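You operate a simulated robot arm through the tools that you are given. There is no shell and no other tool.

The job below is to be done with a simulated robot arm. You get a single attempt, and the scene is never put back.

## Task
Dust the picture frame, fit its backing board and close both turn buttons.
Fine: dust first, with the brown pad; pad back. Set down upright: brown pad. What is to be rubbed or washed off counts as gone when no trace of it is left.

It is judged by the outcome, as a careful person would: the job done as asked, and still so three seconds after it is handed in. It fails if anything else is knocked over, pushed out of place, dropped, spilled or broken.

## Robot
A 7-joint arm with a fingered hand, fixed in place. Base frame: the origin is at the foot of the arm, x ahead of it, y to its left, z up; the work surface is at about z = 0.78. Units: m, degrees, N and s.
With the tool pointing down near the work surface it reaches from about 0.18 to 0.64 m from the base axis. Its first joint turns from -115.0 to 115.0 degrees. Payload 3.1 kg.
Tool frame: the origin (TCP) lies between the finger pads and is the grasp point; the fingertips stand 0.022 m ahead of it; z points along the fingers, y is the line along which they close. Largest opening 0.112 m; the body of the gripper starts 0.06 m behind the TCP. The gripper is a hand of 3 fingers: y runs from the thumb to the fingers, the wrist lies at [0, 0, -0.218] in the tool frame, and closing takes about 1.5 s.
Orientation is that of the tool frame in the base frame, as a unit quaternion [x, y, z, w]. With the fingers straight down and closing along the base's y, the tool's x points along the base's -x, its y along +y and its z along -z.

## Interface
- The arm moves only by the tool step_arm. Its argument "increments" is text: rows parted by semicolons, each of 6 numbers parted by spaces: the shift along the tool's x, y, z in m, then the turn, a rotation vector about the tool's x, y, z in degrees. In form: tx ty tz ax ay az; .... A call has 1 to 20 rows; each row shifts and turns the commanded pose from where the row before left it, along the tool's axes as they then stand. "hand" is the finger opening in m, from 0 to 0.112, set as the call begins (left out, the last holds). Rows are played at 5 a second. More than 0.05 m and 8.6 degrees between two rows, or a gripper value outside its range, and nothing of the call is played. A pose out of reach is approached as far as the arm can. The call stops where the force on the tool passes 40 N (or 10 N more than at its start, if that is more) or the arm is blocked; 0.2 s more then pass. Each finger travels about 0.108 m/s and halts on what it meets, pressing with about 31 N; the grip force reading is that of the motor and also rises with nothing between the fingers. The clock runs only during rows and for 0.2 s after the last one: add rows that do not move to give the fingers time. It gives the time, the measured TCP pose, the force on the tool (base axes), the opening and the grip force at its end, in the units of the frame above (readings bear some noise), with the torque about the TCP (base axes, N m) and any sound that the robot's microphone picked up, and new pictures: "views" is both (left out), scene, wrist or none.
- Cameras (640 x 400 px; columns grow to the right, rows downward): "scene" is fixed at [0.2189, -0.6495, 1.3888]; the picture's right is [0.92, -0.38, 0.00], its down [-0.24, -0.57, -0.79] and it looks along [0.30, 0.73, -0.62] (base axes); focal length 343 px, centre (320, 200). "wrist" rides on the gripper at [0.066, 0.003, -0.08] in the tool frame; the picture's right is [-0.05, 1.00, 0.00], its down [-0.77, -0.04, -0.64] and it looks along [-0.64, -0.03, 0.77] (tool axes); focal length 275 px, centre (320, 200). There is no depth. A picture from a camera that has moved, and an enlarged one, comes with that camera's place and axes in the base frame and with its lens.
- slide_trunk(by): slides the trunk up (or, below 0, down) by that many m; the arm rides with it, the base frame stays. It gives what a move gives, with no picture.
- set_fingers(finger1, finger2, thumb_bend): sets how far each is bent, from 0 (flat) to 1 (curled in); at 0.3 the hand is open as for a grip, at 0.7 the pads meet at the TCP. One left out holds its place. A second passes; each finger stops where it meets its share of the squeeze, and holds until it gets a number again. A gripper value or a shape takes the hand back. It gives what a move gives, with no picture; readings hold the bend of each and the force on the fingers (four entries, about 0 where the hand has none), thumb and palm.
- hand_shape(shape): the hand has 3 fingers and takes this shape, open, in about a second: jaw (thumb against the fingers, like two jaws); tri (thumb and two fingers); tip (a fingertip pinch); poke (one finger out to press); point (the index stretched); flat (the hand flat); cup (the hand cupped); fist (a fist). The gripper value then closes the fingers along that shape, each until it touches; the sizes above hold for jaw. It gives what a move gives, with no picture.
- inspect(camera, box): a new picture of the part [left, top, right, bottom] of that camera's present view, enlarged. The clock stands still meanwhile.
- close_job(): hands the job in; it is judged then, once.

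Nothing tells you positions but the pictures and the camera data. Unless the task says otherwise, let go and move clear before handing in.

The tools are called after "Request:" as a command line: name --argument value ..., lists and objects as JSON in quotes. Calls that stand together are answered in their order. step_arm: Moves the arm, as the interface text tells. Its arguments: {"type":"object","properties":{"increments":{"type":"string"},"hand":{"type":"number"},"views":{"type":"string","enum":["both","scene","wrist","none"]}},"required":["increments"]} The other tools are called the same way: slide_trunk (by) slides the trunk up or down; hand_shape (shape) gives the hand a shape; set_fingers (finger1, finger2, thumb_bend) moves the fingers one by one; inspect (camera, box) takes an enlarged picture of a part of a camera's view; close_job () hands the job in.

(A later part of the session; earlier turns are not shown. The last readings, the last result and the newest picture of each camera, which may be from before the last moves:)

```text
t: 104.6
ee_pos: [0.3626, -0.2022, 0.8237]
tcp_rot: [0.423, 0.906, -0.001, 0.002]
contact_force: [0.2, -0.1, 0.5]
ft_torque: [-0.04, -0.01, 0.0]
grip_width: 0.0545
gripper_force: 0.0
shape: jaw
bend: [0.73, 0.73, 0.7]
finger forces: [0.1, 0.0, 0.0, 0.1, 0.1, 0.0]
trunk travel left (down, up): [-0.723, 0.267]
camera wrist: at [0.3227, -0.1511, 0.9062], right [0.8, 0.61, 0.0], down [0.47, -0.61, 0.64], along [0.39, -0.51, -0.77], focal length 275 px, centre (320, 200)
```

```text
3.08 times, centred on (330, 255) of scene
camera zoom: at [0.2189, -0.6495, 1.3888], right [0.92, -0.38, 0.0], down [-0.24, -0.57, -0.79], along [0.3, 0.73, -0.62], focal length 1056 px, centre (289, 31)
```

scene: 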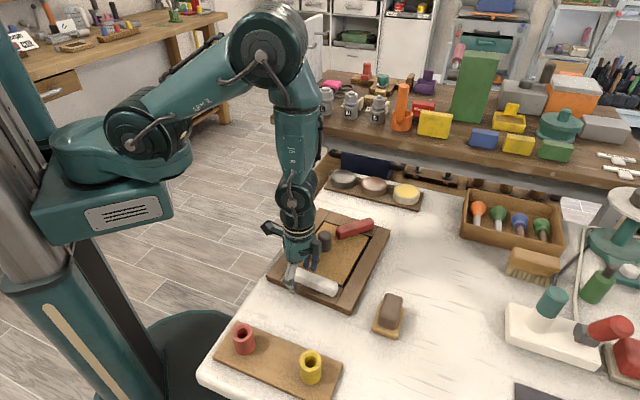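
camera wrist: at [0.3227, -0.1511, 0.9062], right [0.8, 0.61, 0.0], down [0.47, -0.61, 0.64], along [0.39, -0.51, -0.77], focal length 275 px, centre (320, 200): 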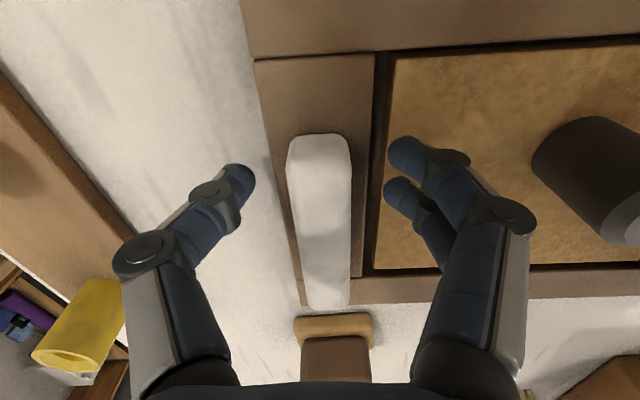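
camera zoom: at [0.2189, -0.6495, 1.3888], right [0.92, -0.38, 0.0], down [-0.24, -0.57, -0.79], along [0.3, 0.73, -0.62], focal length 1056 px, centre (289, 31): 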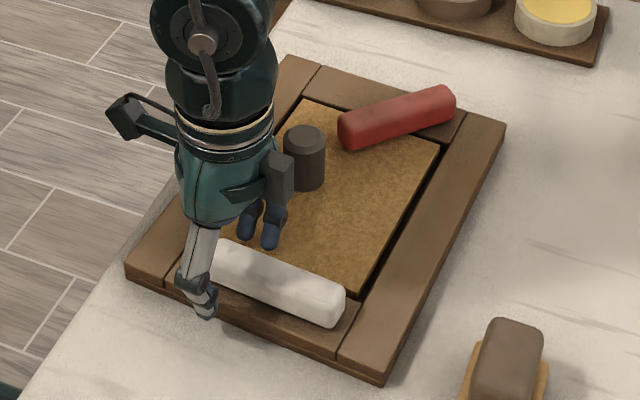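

I'll narrow the fork and sweep its thumb gently inward (clockwise about the assumed pivot) by 12°, watching the force.

Request:
step_arm --increments "0 0 0 0 0 0; 0 0 0 0 0 0; -0.00017 0.00499 0 0 0 4; -0.00017 0.00499 0 0 0 4; -0.00017 0.00499 0 0 0 4; 0 0 0 0 0 0" --hand 0.034

Request:
inspect --camera "wrist" --box '[160, 40, 480, 300]'

Request:
inspect --camera "scene" --box '[250, 190, 410, 320]'

```text
t: 106.0
ee_pos: [0.3754, -0.1932, 0.8244]
tcp_rot: [0.516, 0.857, -0.001, 0.002]
contact_force: [-1.2, -1.1, 0.9]
ft_torque: [-0.01, 0.0, 0.05]
grip_width: 0.0352
gripper_force: 0.1
shape: jaw
bend: [0.73, 0.73, 0.7]
finger forces: [0.0, 0.1, 0.1, 0.1, 1.1, 0.0]
trunk travel left (down, up): [-0.723, 0.267]
camera wrist: at [0.3469, -0.1355, 0.9061], right [0.9, 0.43, 0.0], down [0.33, -0.7, 0.64], along [0.27, -0.58, -0.77], focal length 275 px, centre (320, 200)
```

scene: 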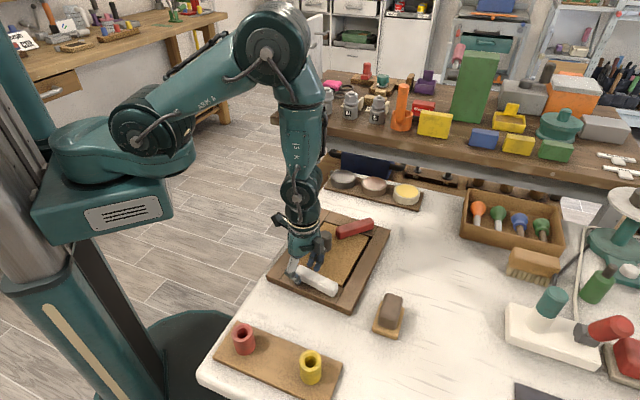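
wrist: 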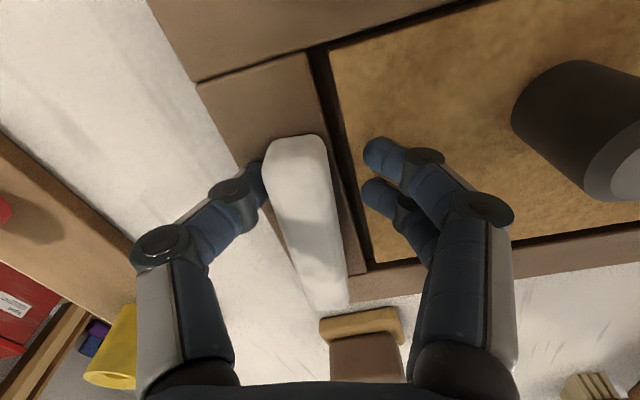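

```text
1.54 times, centred on (320, 170) of wrist
camera zoom: at [0.3469, -0.1355, 0.9061], right [0.9, 0.43, 0.0], down [0.33, -0.7, 0.64], along [0.27, -0.58, -0.77], focal length 424 px, centre (320, 246)
```

zoom: 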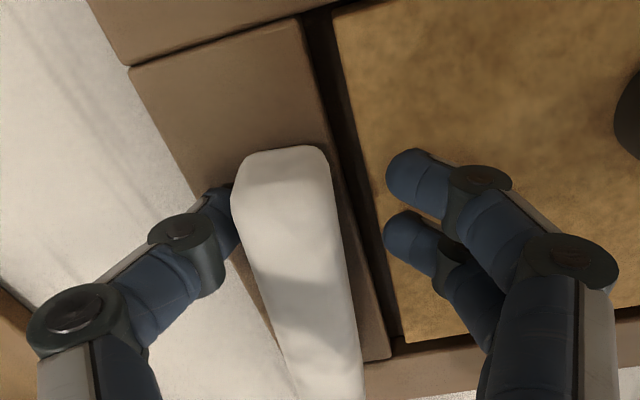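

```text
3.08 times, centred on (330, 255) of scene
camera zoom: at [0.2189, -0.6495, 1.3888], right [0.92, -0.38, 0.0], down [-0.24, -0.57, -0.79], along [0.3, 0.73, -0.62], focal length 1056 px, centre (289, 31)
```

zoom: 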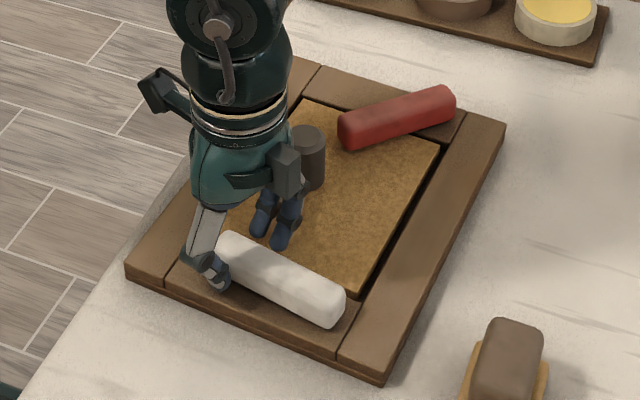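

The white button turns freely (1.1 N) with its pivot at the -L end as expected. I'll continue the sweep.

Request:
step_arm --increments "-0.00017 0.00499 0 0 0 4; -0.00017 0.00499 0 0 0 4; -0.00017 0.00499 0 0 0 4; -0.00017 0.00499 0 0 0 4; -0.00017 0.00499 0 0 0 4; 0 0 0 0 0 0"

Request:
inspect --camera "wrist" --box '[160, 40, 480, 300]'

Request:
inspect --camera "scene" --box '[250, 190, 410, 320]'

```text
t: 107.4
ee_pos: [0.4005, -0.1871, 0.8253]
tcp_rot: [0.656, 0.754, 0.0, 0.002]
contact_force: [-2.0, 0.0, -0.2]
ft_torque: [0.01, 0.02, -0.03]
grip_width: 0.0354
gripper_force: 0.1
shape: jaw
bend: [0.73, 0.73, 0.7]
finger forces: [0.0, 0.0, 0.1, 0.0, 1.5, 0.0]
trunk travel left (down, up): [-0.723, 0.267]
camera wrist: at [0.3933, -0.1221, 0.9066], right [1.0, 0.09, 0.0], down [0.07, -0.77, 0.64], along [0.06, -0.64, -0.77], focal length 275 px, centre (320, 200)
```

scene: 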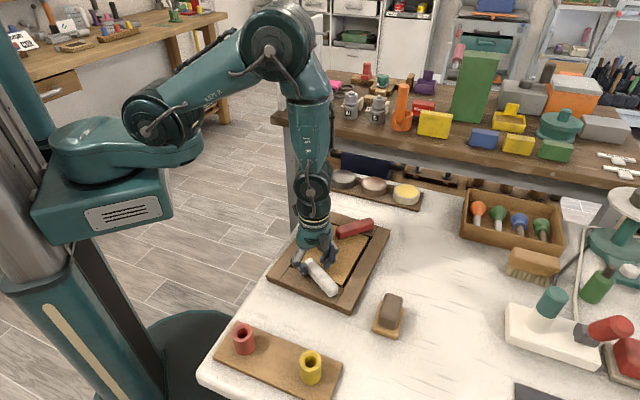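
wrist: 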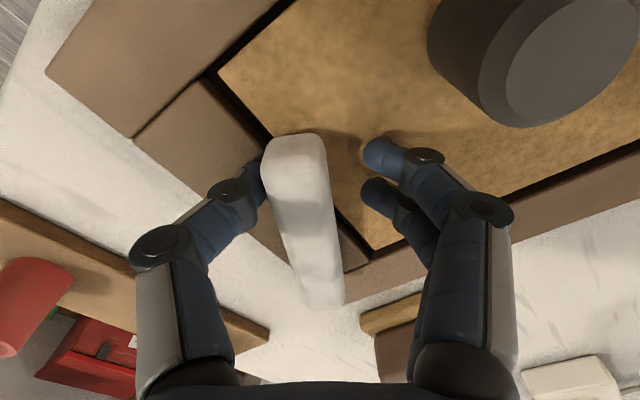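

```text
1.54 times, centred on (320, 170) of wrist
camera zoom: at [0.3933, -0.1221, 0.9066], right [1.0, 0.09, 0.0], down [0.07, -0.77, 0.64], along [0.06, -0.64, -0.77], focal length 424 px, centre (320, 246)
```

zoom: 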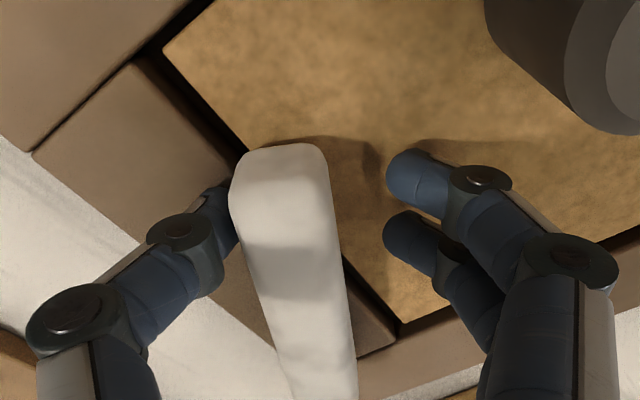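

```text
3.08 times, centred on (330, 255) of scene
camera zoom: at [0.2189, -0.6495, 1.3888], right [0.92, -0.38, 0.0], down [-0.24, -0.57, -0.79], along [0.3, 0.73, -0.62], focal length 1056 px, centre (289, 31)
```

zoom: 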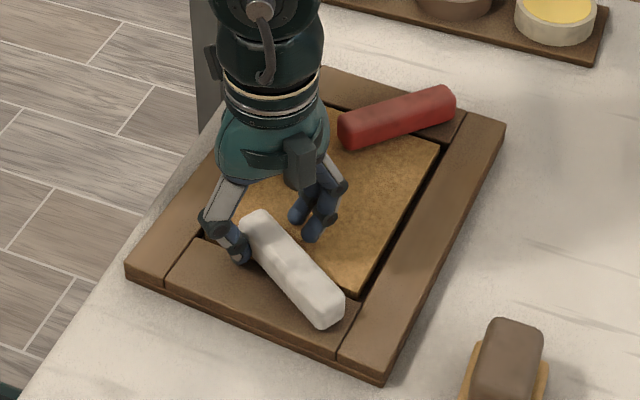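

Smooth so far, at about 28° with light force. I'll continue carefully and watch for the stop near 50°.

Request:
step_arm --increments "-0.00017 0.00499 0 0 0 4; -0.00017 0.00499 0 0 0 4; -0.00017 0.00499 0 0 0 4; -0.00017 0.00499 0 0 0 4; 0 0 0 0 0 0"

Request:
inspect --camera "scene" --box '[250, 190, 410, 320]'

```text
t: 108.6
ee_pos: [0.4202, -0.188, 0.825]
tcp_rot: [0.755, 0.656, -0.001, 0.003]
contact_force: [-0.6, 0.7, -0.8]
ft_torque: [0.01, 0.0, 0.0]
grip_width: 0.0356
gripper_force: 0.1
shape: jaw
bend: [0.73, 0.73, 0.7]
finger forces: [0.1, 0.0, 0.1, 0.0, 1.6, 0.1]
trunk travel left (down, up): [-0.723, 0.267]
camera wrist: at [0.4318, -0.1232, 0.9068], right [0.98, -0.19, 0.0], down [-0.15, -0.76, 0.64], along [-0.12, -0.63, -0.77], focal length 275 px, centre (320, 200)
```

scene: 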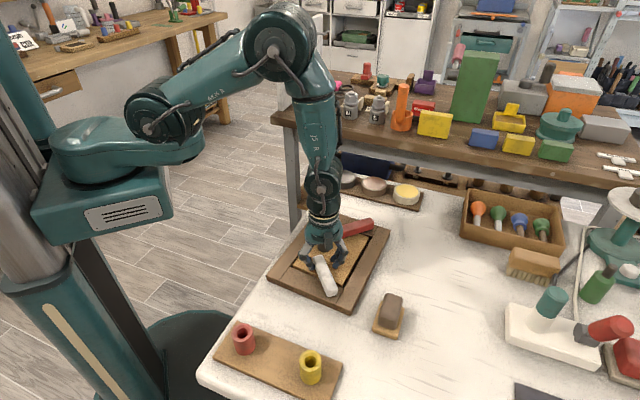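
wrist: 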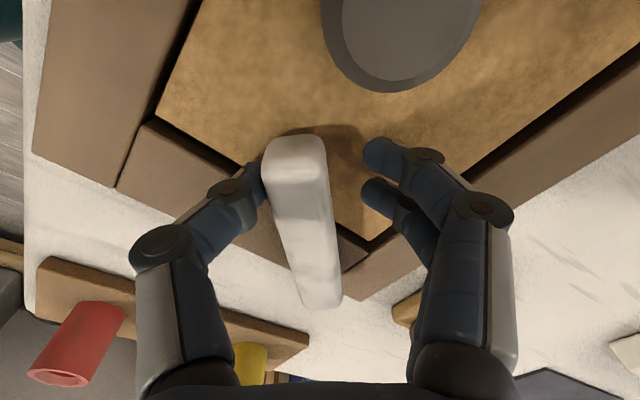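

```text
3.08 times, centred on (330, 255) of scene
camera zoom: at [0.2189, -0.6495, 1.3888], right [0.92, -0.38, 0.0], down [-0.24, -0.57, -0.79], along [0.3, 0.73, -0.62], focal length 1056 px, centre (289, 31)
```

zoom: 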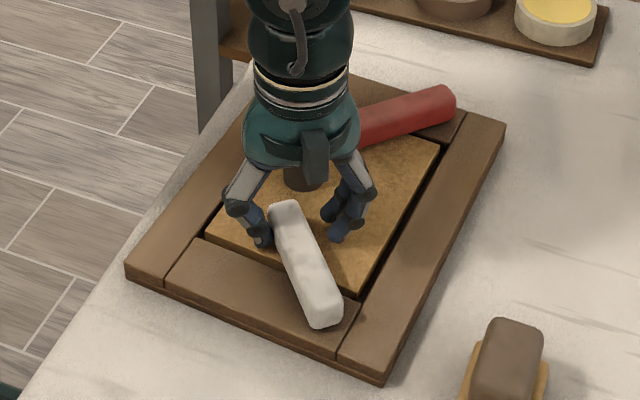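

Request:
step_arm --increments "-0.00017 0.00499 0 0 0 4; -0.00017 0.00499 0 0 0 4; 0 0 0 0 0 0"

Request:
inspect --camera "scene" --box '[250, 190, 410, 320]'

```text
t: 109.4
ee_pos: [0.4302, -0.1897, 0.8255]
tcp_rot: [0.8, 0.6, 0.0, 0.001]
contact_force: [-3.8, -0.6, 0.5]
ft_torque: [0.01, 0.1, 0.01]
grip_width: 0.0376
gripper_force: 0.0
shape: jaw
bend: [0.73, 0.73, 0.7]
finger forces: [0.0, 0.1, 0.0, 0.1, 4.1, 0.0]
trunk travel left (down, up): [-0.723, 0.267]
camera wrist: at [0.45, -0.1281, 0.907], right [0.95, -0.32, 0.0], down [-0.25, -0.73, 0.64], along [-0.2, -0.6, -0.77], focal length 275 px, centre (320, 200)
```

scene: 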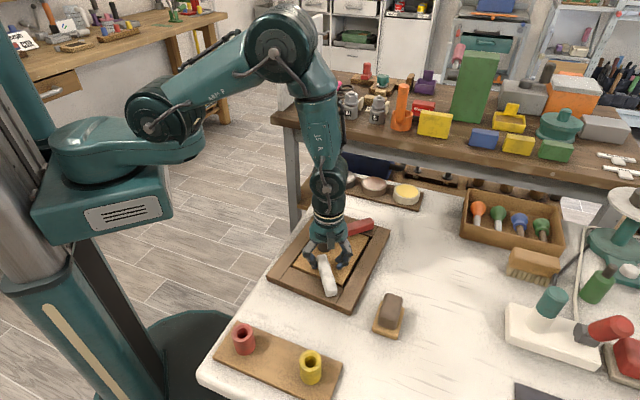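
wrist: 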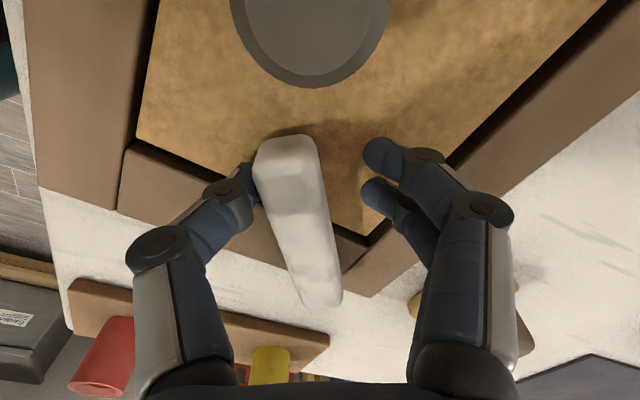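

```text
3.08 times, centred on (330, 255) of scene
camera zoom: at [0.2189, -0.6495, 1.3888], right [0.92, -0.38, 0.0], down [-0.24, -0.57, -0.79], along [0.3, 0.73, -0.62], focal length 1056 px, centre (289, 31)
```

zoom: 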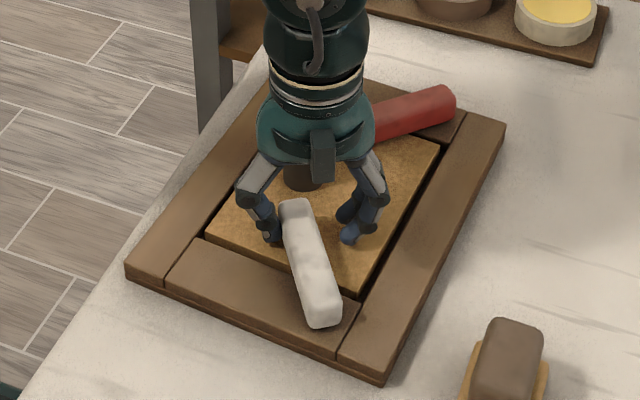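

Force is climbing to 4 N as the white button reaches what looks like the same end stop. One small extra nudge will confirm it is fully home.

Request:
step_arm --increments "-0.00005 0.0025 0 0 0 2; 0 0 0 0 0 0"

Request:
inspect --camera "scene" --box '[250, 190, 410, 320]'

Request:
inspect --camera "wrist" --box '[160, 40, 480, 300]'

```text
t: 110.0
ee_pos: [0.4315, -0.1909, 0.8259]
tcp_rot: [0.809, 0.587, 0.0, 0.001]
contact_force: [-5.9, -0.8, 1.1]
ft_torque: [0.0, 0.12, 0.13]
grip_width: 0.0396
gripper_force: 0.0
shape: jaw
bend: [0.73, 0.73, 0.7]
finger forces: [0.0, 0.1, 0.0, 0.0, 5.7, 0.0]
trunk travel left (down, up): [-0.723, 0.267]
camera wrist: at [0.4544, -0.1297, 0.9071], right [0.94, -0.35, 0.0], down [-0.27, -0.72, 0.64], along [-0.22, -0.6, -0.77], focal length 275 px, centre (320, 200)
```

scene: 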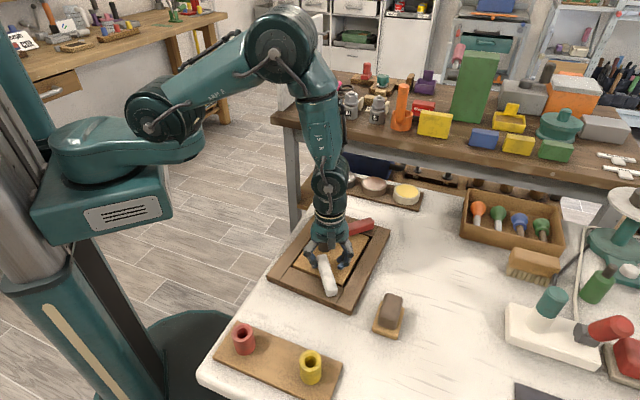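
wrist: 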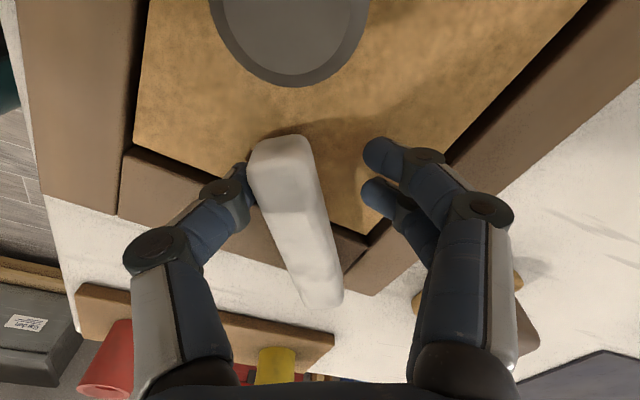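

```text
3.08 times, centred on (330, 255) of scene
camera zoom: at [0.2189, -0.6495, 1.3888], right [0.92, -0.38, 0.0], down [-0.24, -0.57, -0.79], along [0.3, 0.73, -0.62], focal length 1056 px, centre (289, 31)
```

zoom: 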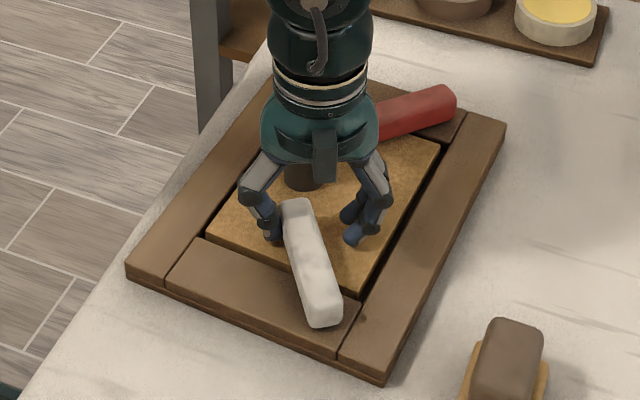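

```text
1.54 times, centred on (320, 170) of wrist
camera zoom: at [0.4544, -0.1297, 0.9071], right [0.94, -0.35, 0.0], down [-0.27, -0.72, 0.64], along [-0.22, -0.6, -0.77], focal length 424 px, centre (320, 246)
```

zoom: 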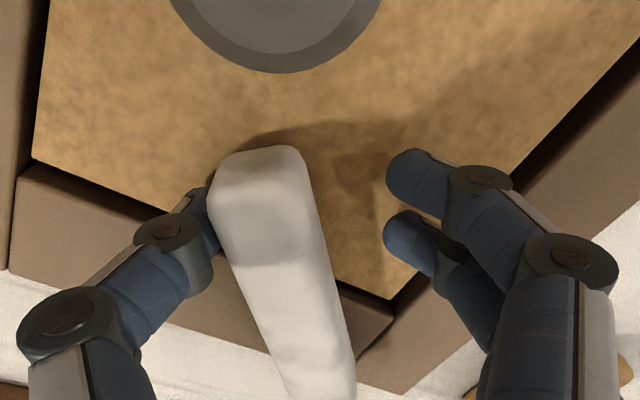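

The white button is against its stop too, with nearly 6 N, no further motion and the frame still. I'll back off, open the fork and rise.

Request:
step_arm --increments "0 -0.003 0 0 0 0; 0 -0.003 0 0 0 0; 0 0 0 0 0 0" --hand 0.045 --views "none"

Request:
step_arm --increments "0 0 -0.02 0 0 0; 0 0 -0.03 0 0 0; 0 0 -0.04 0 0 0; 0 0 -0.04 0 0 0; 0 0 -0.04 0 0 0; 0 0 0 0 0 -8; 0 0 0 0 0 -8; 0 0 0 0 0 -8; 0 0 0 0 0 -8; 0 0 0 0 0 -8; 0 0 0 0 0 -8; 0 0 0 0 0 -8; 0 0 0 0 0 -8; 0 0 0 0 0 -8; 0 0 0 0 0 -8; 0 0 0 0 0 0"

Request:
inspect --camera "scene" --box '[250, 190, 410, 320]'

```text
t: 110.8
ee_pos: [0.4262, -0.1889, 0.8247]
tcp_rot: [0.809, 0.587, 0.0, 0.001]
contact_force: [-0.5, 0.1, -0.6]
ft_torque: [0.02, 0.01, -0.01]
grip_width: 0.045
gripper_force: 0.1
shape: jaw
bend: [0.73, 0.73, 0.7]
finger forces: [0.0, 0.0, 0.0, 0.0, 0.0, 0.0]
trunk travel left (down, up): [-0.723, 0.267]
```

```text
t: 114.2
ee_pos: [0.4264, -0.1881, 0.9953]
tcp_rot: [0.241, 0.971, -0.001, 0.001]
contact_force: [0.3, -0.6, -0.5]
ft_torque: [0.01, 0.01, 0.04]
grip_width: 0.045
gripper_force: 0.0
shape: jaw
bend: [0.73, 0.73, 0.7]
finger forces: [0.0, 0.0, 0.0, 0.0, 0.0, 0.1]
trunk travel left (down, up): [-0.723, 0.267]
camera wrist: at [0.3685, -0.1553, 1.0764], right [0.51, 0.86, 0.0], down [0.66, -0.39, 0.64], along [0.55, -0.33, -0.77], focal length 275 px, centre (320, 200)
```

scene: 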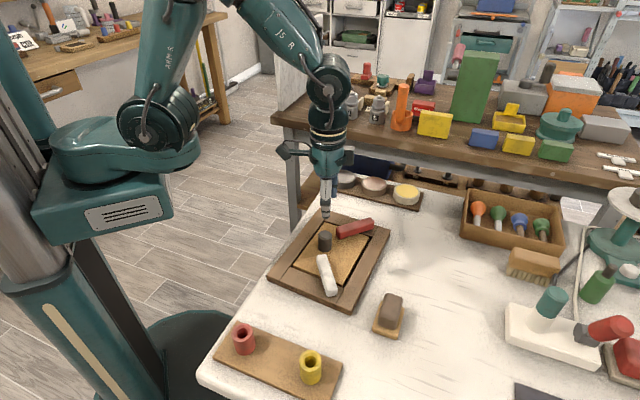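
wrist: 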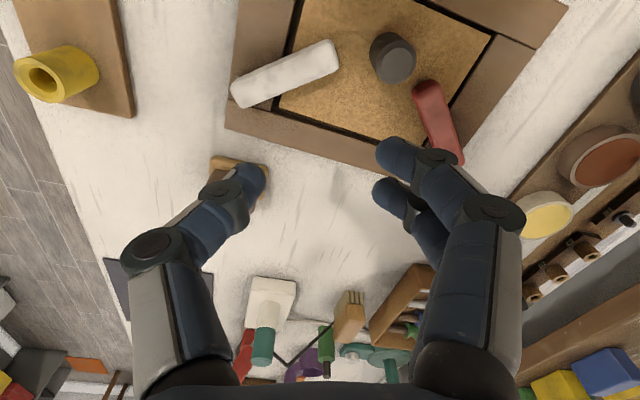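

```text
3.08 times, centred on (330, 255) of scene
camera zoom: at [0.2189, -0.6495, 1.3888], right [0.92, -0.38, 0.0], down [-0.24, -0.57, -0.79], along [0.3, 0.73, -0.62], focal length 1056 px, centre (289, 31)
```

zoom: 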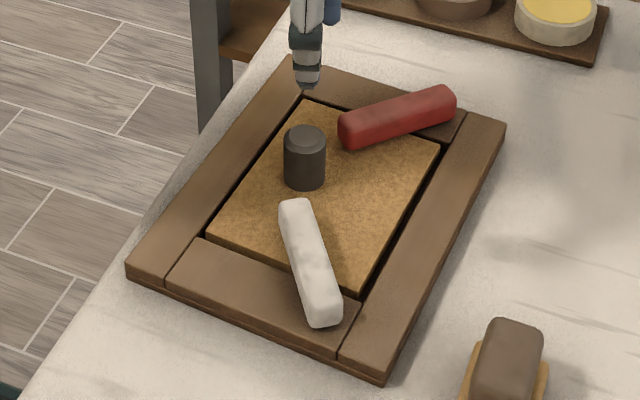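

Both buttons now lie symmetrically across the board at their stops. What remains is the frame's unintended shift of about 2.5 cm and 5°, which I'd like to undo. I'll go beside its -L rail with a slim post and push it gently back. First I'll position high up and look.

Request:
step_arm --increments "-0.0368 0.0081 0 0 0 0; -0.0368 0.0081 0 0 0 0; -0.0368 0.0081 0 0 0 0; -0.0369 0.0082 0 0 0 0; 0 0 0 0 0 7.37; 0 0 0 0 0 7.37; 0 0 0 0 0 7.36; 0 0 0.03 0 0 0; 0 0 0.03 0 0 0; 0 0 0.03 0 0 0; 0 0 0.03 0 0 0; 0 0 0 0 0 0; 0 0 0 0 0 0" --hand 0.015

Request:
inspect --camera "wrist" --box '[120, 0, 520, 250]'

Request:
inspect --camera "scene" --box '[250, 170, 430, 320]'

```text
t: 117.0
ee_pos: [0.5727, -0.229, 0.8748]
tcp_rot: [0.423, 0.906, -0.002, 0.002]
contact_force: [0.3, 0.0, 0.4]
ft_torque: [0.01, 0.03, 0.0]
grip_width: 0.0156
gripper_force: 0.1
shape: jaw
bend: [0.72, 0.72, 0.7]
finger forces: [0.1, 0.0, 0.1, 0.0, 0.1, 0.0]
trunk travel left (down, up): [-0.723, 0.267]
camera wrist: at [0.5317, -0.1771, 0.9555], right [0.8, 0.6, 0.0], down [0.47, -0.61, 0.64], along [0.39, -0.51, -0.77], focal length 275 px, centre (320, 200)
```

scene: 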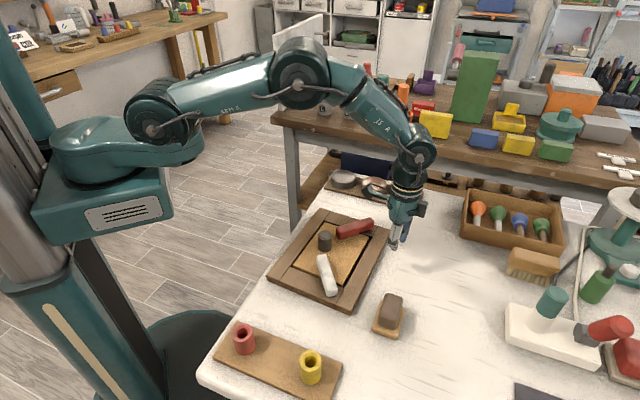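
wrist: 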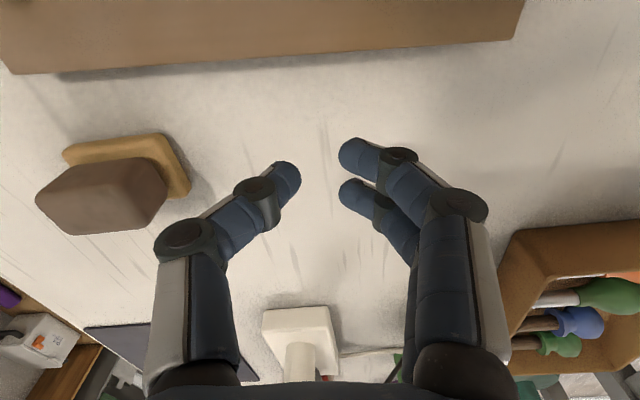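

```text
1.60 times, centred on (320, 125) of wrist
camera zoom: at [0.5317, -0.1771, 0.9555], right [0.8, 0.6, 0.0], down [0.47, -0.61, 0.64], along [0.39, -0.51, -0.77], focal length 440 px, centre (320, 320)
```

zoom: 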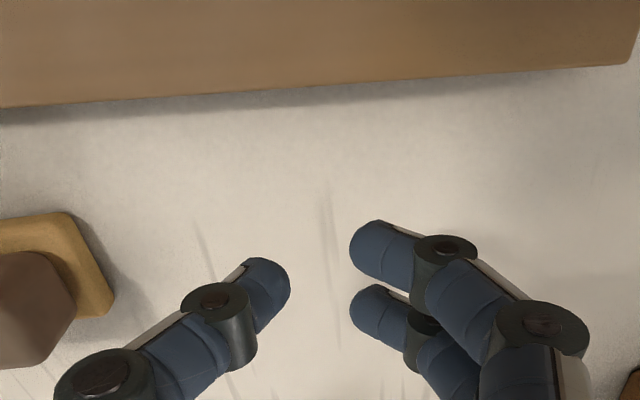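

```text
2.67 times, centred on (340, 245) of scene
camera zoom: at [0.2189, -0.6495, 1.3888], right [0.92, -0.38, 0.0], down [-0.24, -0.57, -0.79], along [0.3, 0.73, -0.62], focal length 915 px, centre (267, 80)
```

zoom: 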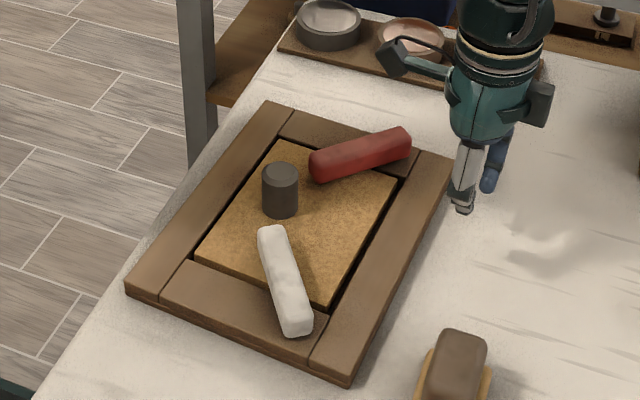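

The rail face is about 34 mm away in the push direction. I'll lower the post beside it, keeping the tips just above the table.

Request:
step_arm --increments "0 0 0.03 0 0 0; 0 0 0.02 0 0 0; 0 0 0.01 0 0 0; 0 0 0.005 0 0 0; 0 0 0 0 0 0; 0 0 0 0 0 0"

Request:
inspect --camera "scene" --box '[330, 190, 430, 280]'

Request:
inspect --camera "wrist" --box '[160, 40, 480, 300]'

```text
t: 118.4
ee_pos: [0.5711, -0.2296, 0.811]
tcp_rot: [0.423, 0.906, -0.002, 0.001]
contact_force: [-0.4, 0.0, -0.1]
ft_torque: [0.02, -0.02, -0.01]
grip_width: 0.0153
gripper_force: 0.1
shape: jaw
bend: [0.72, 0.72, 0.7]
finger forces: [0.1, 0.0, 0.0, 0.0, 0.0, 0.0]
trunk travel left (down, up): [-0.723, 0.267]
camera wrist: at [0.5314, -0.1776, 0.8917], right [0.8, 0.6, 0.0], down [0.47, -0.61, 0.64], along [0.39, -0.51, -0.77], focal length 275 px, centre (320, 200)
```

scene: 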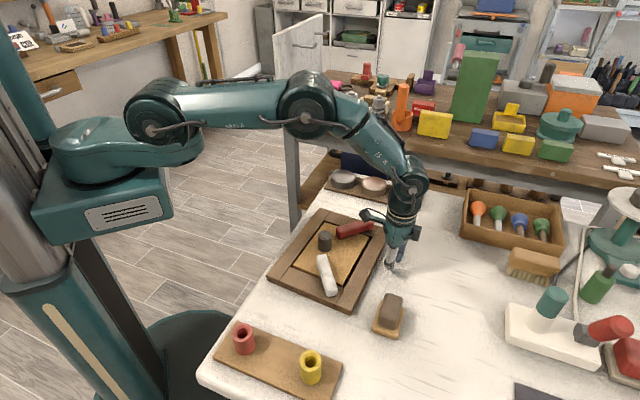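
wrist: 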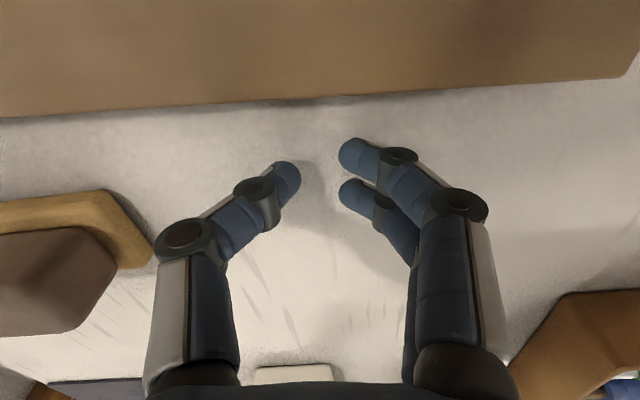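

```text
4.44 times, centred on (380, 235) of scene
camera zoom: at [0.2189, -0.6495, 1.3888], right [0.92, -0.38, 0.0], down [-0.24, -0.57, -0.79], along [0.3, 0.73, -0.62], focal length 1525 px, centre (53, 44)
```

zoom: 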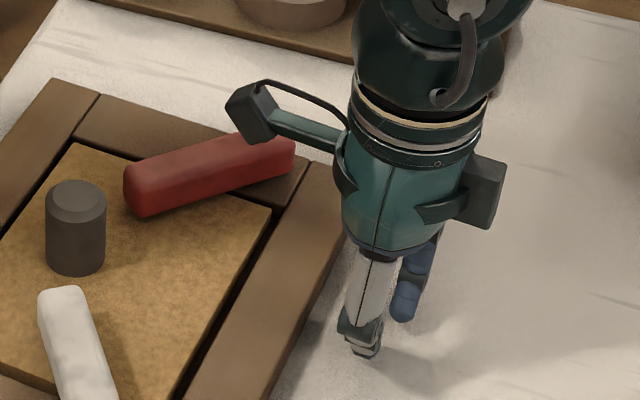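

```text
1.54 times, centred on (320, 170) of wrist
camera zoom: at [0.5314, -0.1776, 0.8917], right [0.8, 0.6, 0.0], down [0.47, -0.61, 0.64], along [0.39, -0.51, -0.77], focal length 424 px, centre (320, 246)
```

zoom: 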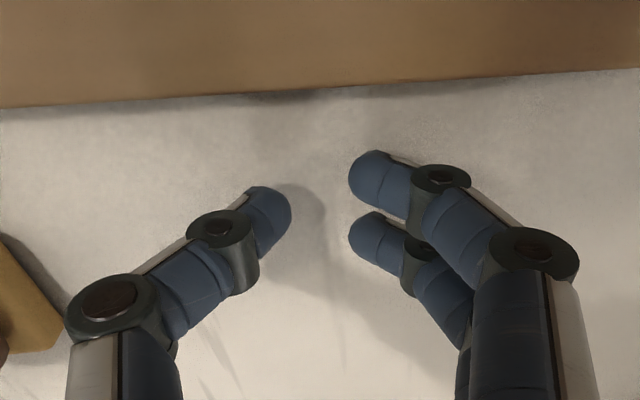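

The post is in place at z = 0.811. I'll approach the rail and push in small steps, checking force and images.

Request:
step_arm --increments "0.004 0 0 0 0 0; 0.004 0 0 0 0 0; 0.004 0 0 0 0 0; 0.003 0 0 0 0 0; 0 0 0 0 0 0" --views "none"

Request:
step_arm --increments "0.002 0 0 0 0 0; 0.002 0 0 0 0 0; 0.002 0 0 0 0 0; 0 0 0 0 0 0"

Request:
inspect --camera "wrist" --box '[160, 40, 480, 300]'

```text
t: 119.6
ee_pos: [0.5625, -0.2176, 0.8095]
tcp_rot: [0.423, 0.906, -0.001, 0.002]
contact_force: [0.4, 1.3, 0.0]
ft_torque: [-0.02, 0.03, 0.0]
grip_width: 0.0154
gripper_force: 0.1
shape: jaw
bend: [0.72, 0.72, 0.7]
finger forces: [0.0, 0.1, 0.1, 0.0, 0.1, 0.0]
trunk travel left (down, up): [-0.723, 0.267]
```

```text
t: 120.6
ee_pos: [0.5585, -0.2137, 0.8107]
tcp_rot: [0.423, 0.906, -0.001, 0.002]
contact_force: [3.5, -4.8, 1.5]
ft_torque: [-0.05, -0.05, -0.1]
grip_width: 0.0154
gripper_force: 0.1
shape: jaw
bend: [0.72, 0.72, 0.7]
finger forces: [5.7, 0.0, 0.0, 0.0, 0.1, 0.0]
trunk travel left (down, up): [-0.723, 0.267]
camera wrist: at [0.518, -0.1617, 0.8916], right [0.8, 0.6, 0.0], down [0.47, -0.61, 0.64], along [0.39, -0.51, -0.77], focal length 275 px, centre (320, 200)
```

scene: 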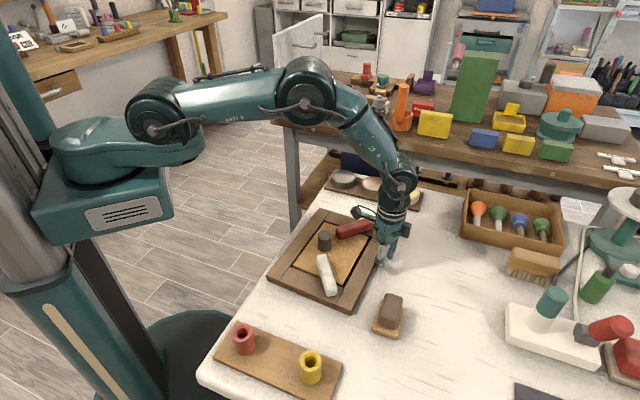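
wrist: 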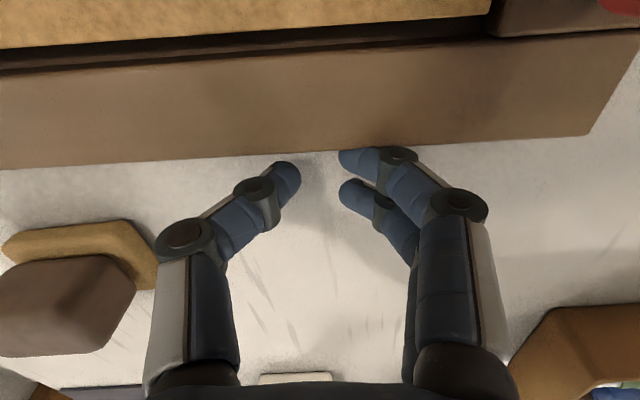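

```text
1.54 times, centred on (320, 170) of wrist
camera zoom: at [0.518, -0.1617, 0.8916], right [0.8, 0.6, 0.0], down [0.47, -0.61, 0.64], along [0.39, -0.51, -0.77], focal length 424 px, centre (320, 246)
```

zoom: 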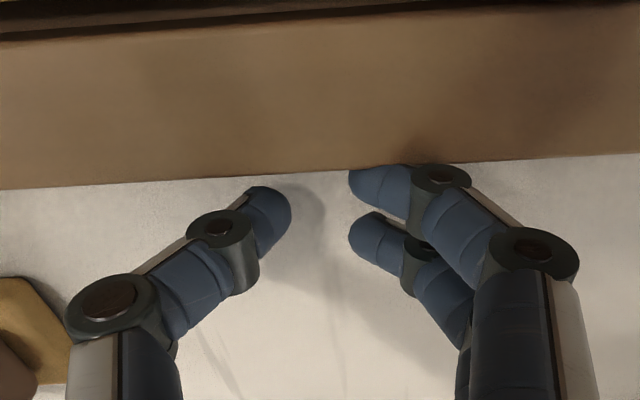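

Contact made at about 6 N. I'll keep pushing slowly.

Request:
step_arm --increments "0.002 0 0 0 0 0; 0.002 0 0 0 0 0; 0.002 0 0 0 0 0; 0.002 0 0 0 0 0; 0.002 0 0 0 0 0; 0 0 0 0 0 0"

Request:
inspect --camera "scene" --box '[250, 190, 410, 320]'

```text
t: 122.0
ee_pos: [0.5514, -0.2051, 0.8091]
tcp_rot: [0.423, 0.906, -0.001, 0.0]
contact_force: [3.3, -4.1, 1.2]
ft_torque: [-0.03, -0.08, -0.13]
grip_width: 0.0155
gripper_force: 0.0
shape: jaw
bend: [0.72, 0.72, 0.7]
finger forces: [5.0, 0.0, 0.0, 0.0, 0.0, 0.1]
trunk travel left (down, up): [-0.723, 0.267]
camera wrist: at [0.5117, -0.1537, 0.8914], right [0.8, 0.6, 0.0], down [0.47, -0.61, 0.64], along [0.39, -0.51, -0.77], focal length 275 px, centre (320, 200)
```

scene: 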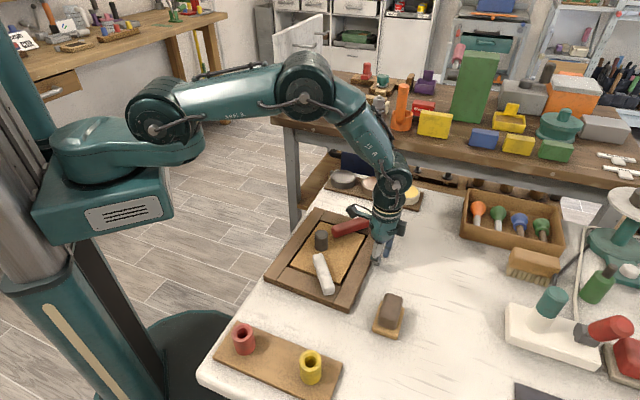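
wrist: 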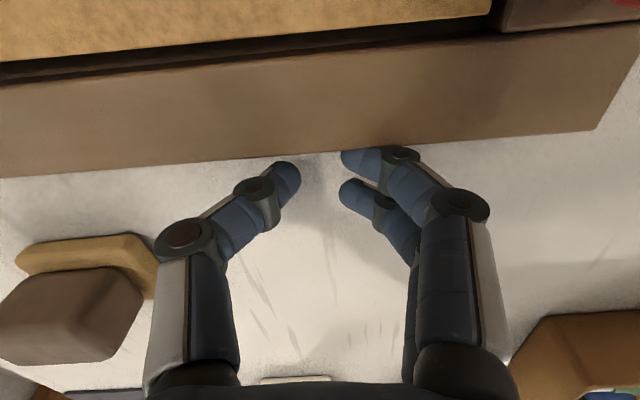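

```text
3.08 times, centred on (330, 255) of scene
camera zoom: at [0.2189, -0.6495, 1.3888], right [0.92, -0.38, 0.0], down [-0.24, -0.57, -0.79], along [0.3, 0.73, -0.62], focal length 1056 px, centre (289, 31)
```

zoom: 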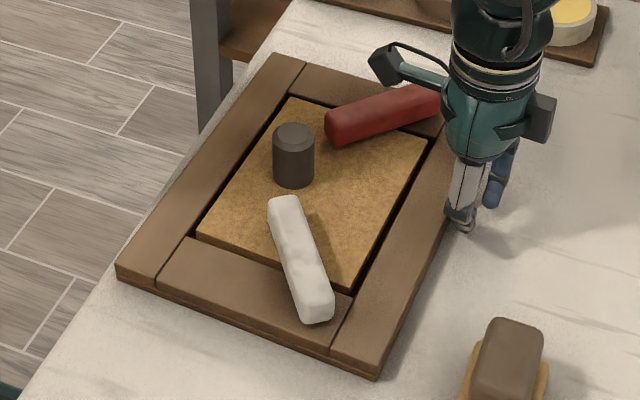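

The frame slides back smoothly at about 5 N. It needs about 1 cm more in this direction, so I'll continue and then push from the near rail for the rest.

Request:
step_arm --increments "0.002 0 0 0 0 0; 0.002 0 0 0 0 0; 0.002 0 0 0 0 0; 0.002 0 0 0 0 0; 0.002 0 0 0 0 0; 0 0 0 0 0 0"

Request:
inspect --camera "scene" --box '[250, 190, 410, 320]'

```text
t: 123.4
ee_pos: [0.5459, -0.1974, 0.8097]
tcp_rot: [0.424, 0.906, -0.001, 0.0]
contact_force: [4.0, -1.5, 1.0]
ft_torque: [-0.02, -0.06, -0.08]
grip_width: 0.016
gripper_force: 0.1
shape: jaw
bend: [0.72, 0.72, 0.7]
finger forces: [4.7, 0.0, 0.0, 0.0, 0.1, 0.0]
trunk travel left (down, up): [-0.723, 0.267]
camera wrist: at [0.5055, -0.1463, 0.8913], right [0.8, 0.6, 0.0], down [0.47, -0.61, 0.64], along [0.39, -0.51, -0.77], focal length 275 px, centre (320, 200)
```

scene: 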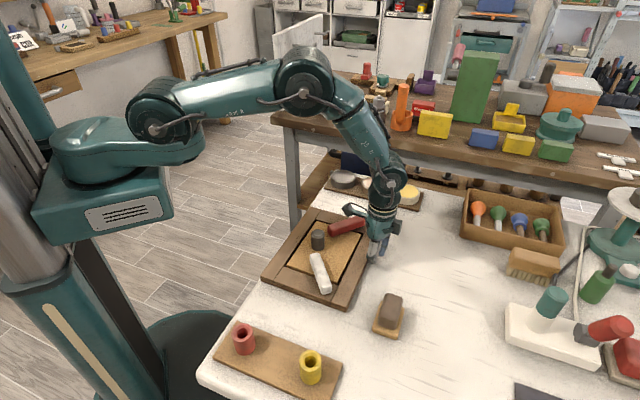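
wrist: 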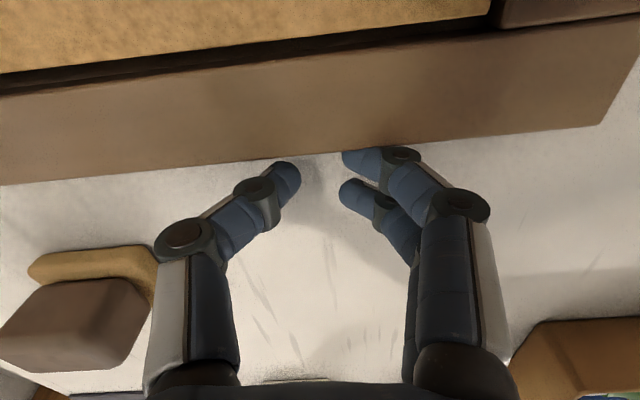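

```text
3.08 times, centred on (330, 255) of scene
camera zoom: at [0.2189, -0.6495, 1.3888], right [0.92, -0.38, 0.0], down [-0.24, -0.57, -0.79], along [0.3, 0.73, -0.62], focal length 1056 px, centre (289, 31)
```

zoom: 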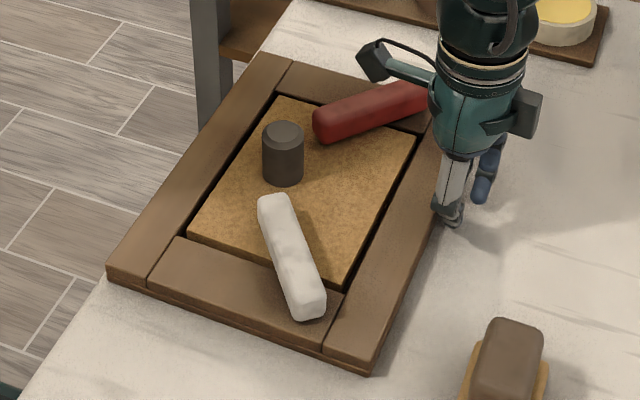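

Sideways position is now restored. What remains is about 22 mm along the frame's length and about 2.7° of rotation, which one push on the near rail at an offset point can fix. I'll retreat, lift, rotate and go there.

Request:
step_arm --increments "-0.01 0 0 0 0 0; -0.01 0 0 0 0 0; 0 0 -0.04 0 0 0; 0 0 -0.04 0 0 0; 0 0 -0.04 0 0 0; 0 0 -0.03 0 0 0; 0 0 0 0 0 -8.45; 0 0 0 0 0 -8.45; 0 0 0 0 0 -8.45; 0 0 0 0 0 -8.45; 0 0 0 0 0 -8.45; 0 0 0 0 0 -8.45; 0 0 0 0 0 -8.45; 0 0 0 0 0 -8.45; 0 0 0 0 0 -8.45; 0 0 0 0 0 -8.45; 0 0 0 0 0 -8.5; 0 0 0 0 0 0" --views "none"

Request:
step_arm --increments "0.0383 0.0173 0 0 0 0; 0.0383 0.0173 0 0 0 0; 0.0383 0.0173 0 0 0 0; 0.0384 0.0173 0 0 0 0; 0.0384 0.0172 0 0 0 0; 0 0 0 0 0 0; 0 0 0 0 0 0"

Request:
inspect --camera "scene" --box '[250, 190, 410, 320]'

Request:
inspect --camera "wrist" --box '[120, 0, 520, 250]'

```text
t: 127.2
ee_pos: [0.5589, -0.2118, 0.9596]
tcp_rot: [-0.367, 0.93, -0.002, 0.0]
contact_force: [0.6, 0.1, -0.1]
ft_torque: [-0.01, 0.03, 0.02]
grip_width: 0.0153
gripper_force: 0.0
shape: jaw
bend: [0.72, 0.72, 0.7]
finger forces: [0.0, 0.1, 0.1, 0.1, 0.1, 0.1]
trunk travel left (down, up): [-0.723, 0.267]
```

```text
t: 128.8
ee_pos: [0.3567, -0.2794, 0.9604]
tcp_rot: [-0.366, 0.931, -0.001, 0.001]
contact_force: [-0.4, 0.0, -0.1]
ft_torque: [-0.01, 0.05, 0.02]
grip_width: 0.0155
gripper_force: 0.0
shape: jaw
bend: [0.72, 0.72, 0.7]
finger forces: [0.1, 0.0, 0.0, 0.1, 0.0, 0.0]
trunk travel left (down, up): [-0.723, 0.267]
camera wrist: at [0.3063, -0.3229, 1.042], right [-0.65, 0.76, 0.0], down [0.59, 0.5, 0.64], along [0.49, 0.41, -0.77], focal length 275 px, centre (320, 200)
```

scene: 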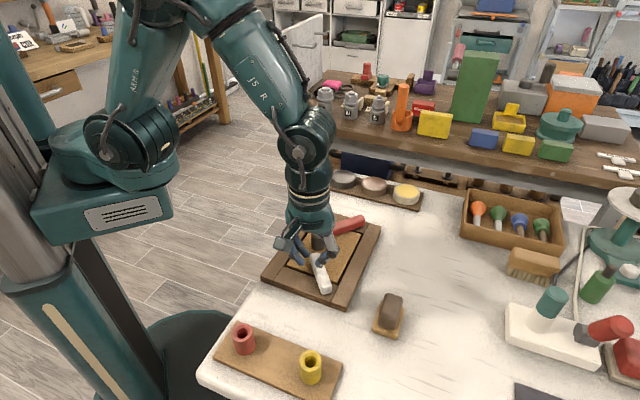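
wrist: 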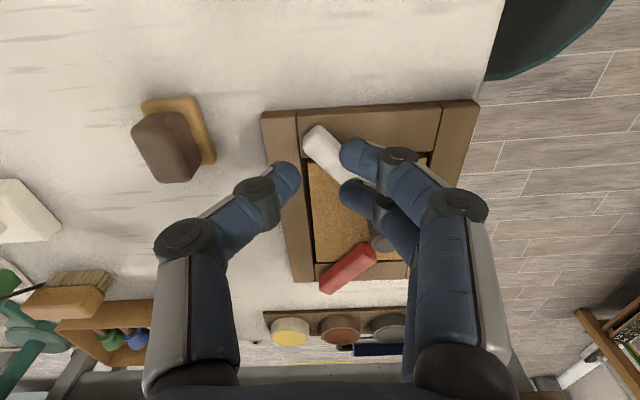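

```text
3.08 times, centred on (330, 255) of scene
camera zoom: at [0.2189, -0.6495, 1.3888], right [0.92, -0.38, 0.0], down [-0.24, -0.57, -0.79], along [0.3, 0.73, -0.62], focal length 1056 px, centre (289, 31)
```

zoom: 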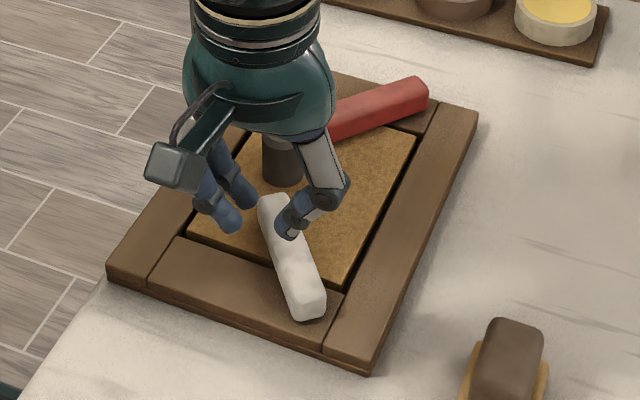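

```text
1.60 times, centred on (320, 125) of wrist
camera zoom: at [0.3063, -0.3229, 1.042], right [-0.65, 0.76, 0.0], down [0.59, 0.5, 0.64], along [0.49, 0.41, -0.77], focal length 440 px, centre (320, 320)
```

zoom: 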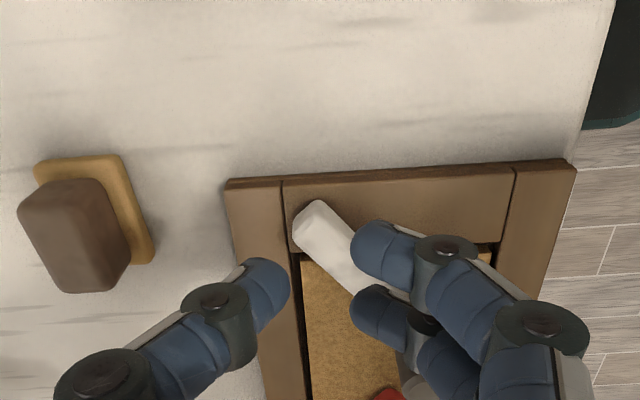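

I'm above the near rail. To judge the remaining offset I'll take the same scene crop as at the very start and compare pixel for pixel.

Request:
inspect --camera "scene" --box '[250, 160, 450, 300]'

Request:
inspect --camera "wrist" --box '[250, 80, 350, 150]'

Request:
inspect --camera "wrist" --box '[400, 80, 500, 150]'

```text
2.86 times, centred on (350, 230) of scene
camera zoom: at [0.2189, -0.6495, 1.3888], right [0.92, -0.38, 0.0], down [-0.24, -0.57, -0.79], along [0.3, 0.73, -0.62], focal length 980 px, centre (234, 114)
```

zoom: 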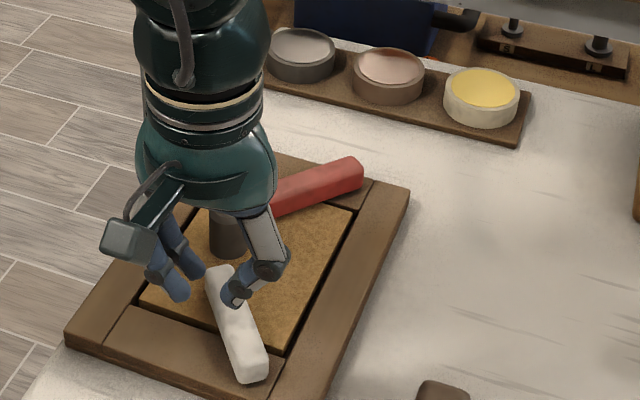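

```text
5.71 times, centred on (300, 115) of wrist
camera zoom: at [0.3063, -0.3229, 1.042], right [-0.65, 0.76, 0.0], down [0.59, 0.5, 0.64], along [0.49, 0.41, -0.77], focal length 1573 px, centre (434, 686)
```

zoom: 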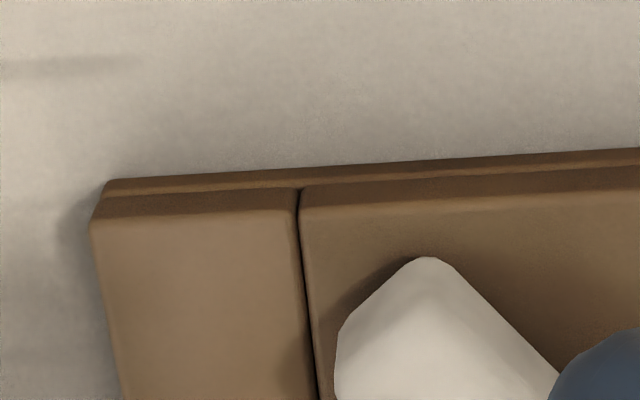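

```text
5.71 times, centred on (450, 115) of wrist
camera zoom: at [0.3063, -0.3229, 1.042], right [-0.65, 0.76, 0.0], down [0.59, 0.5, 0.64], along [0.49, 0.41, -0.77], focal length 1573 px, centre (-423, 686)
```

zoom: 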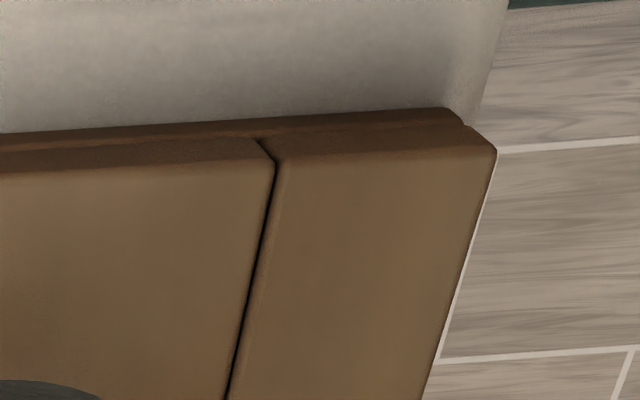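

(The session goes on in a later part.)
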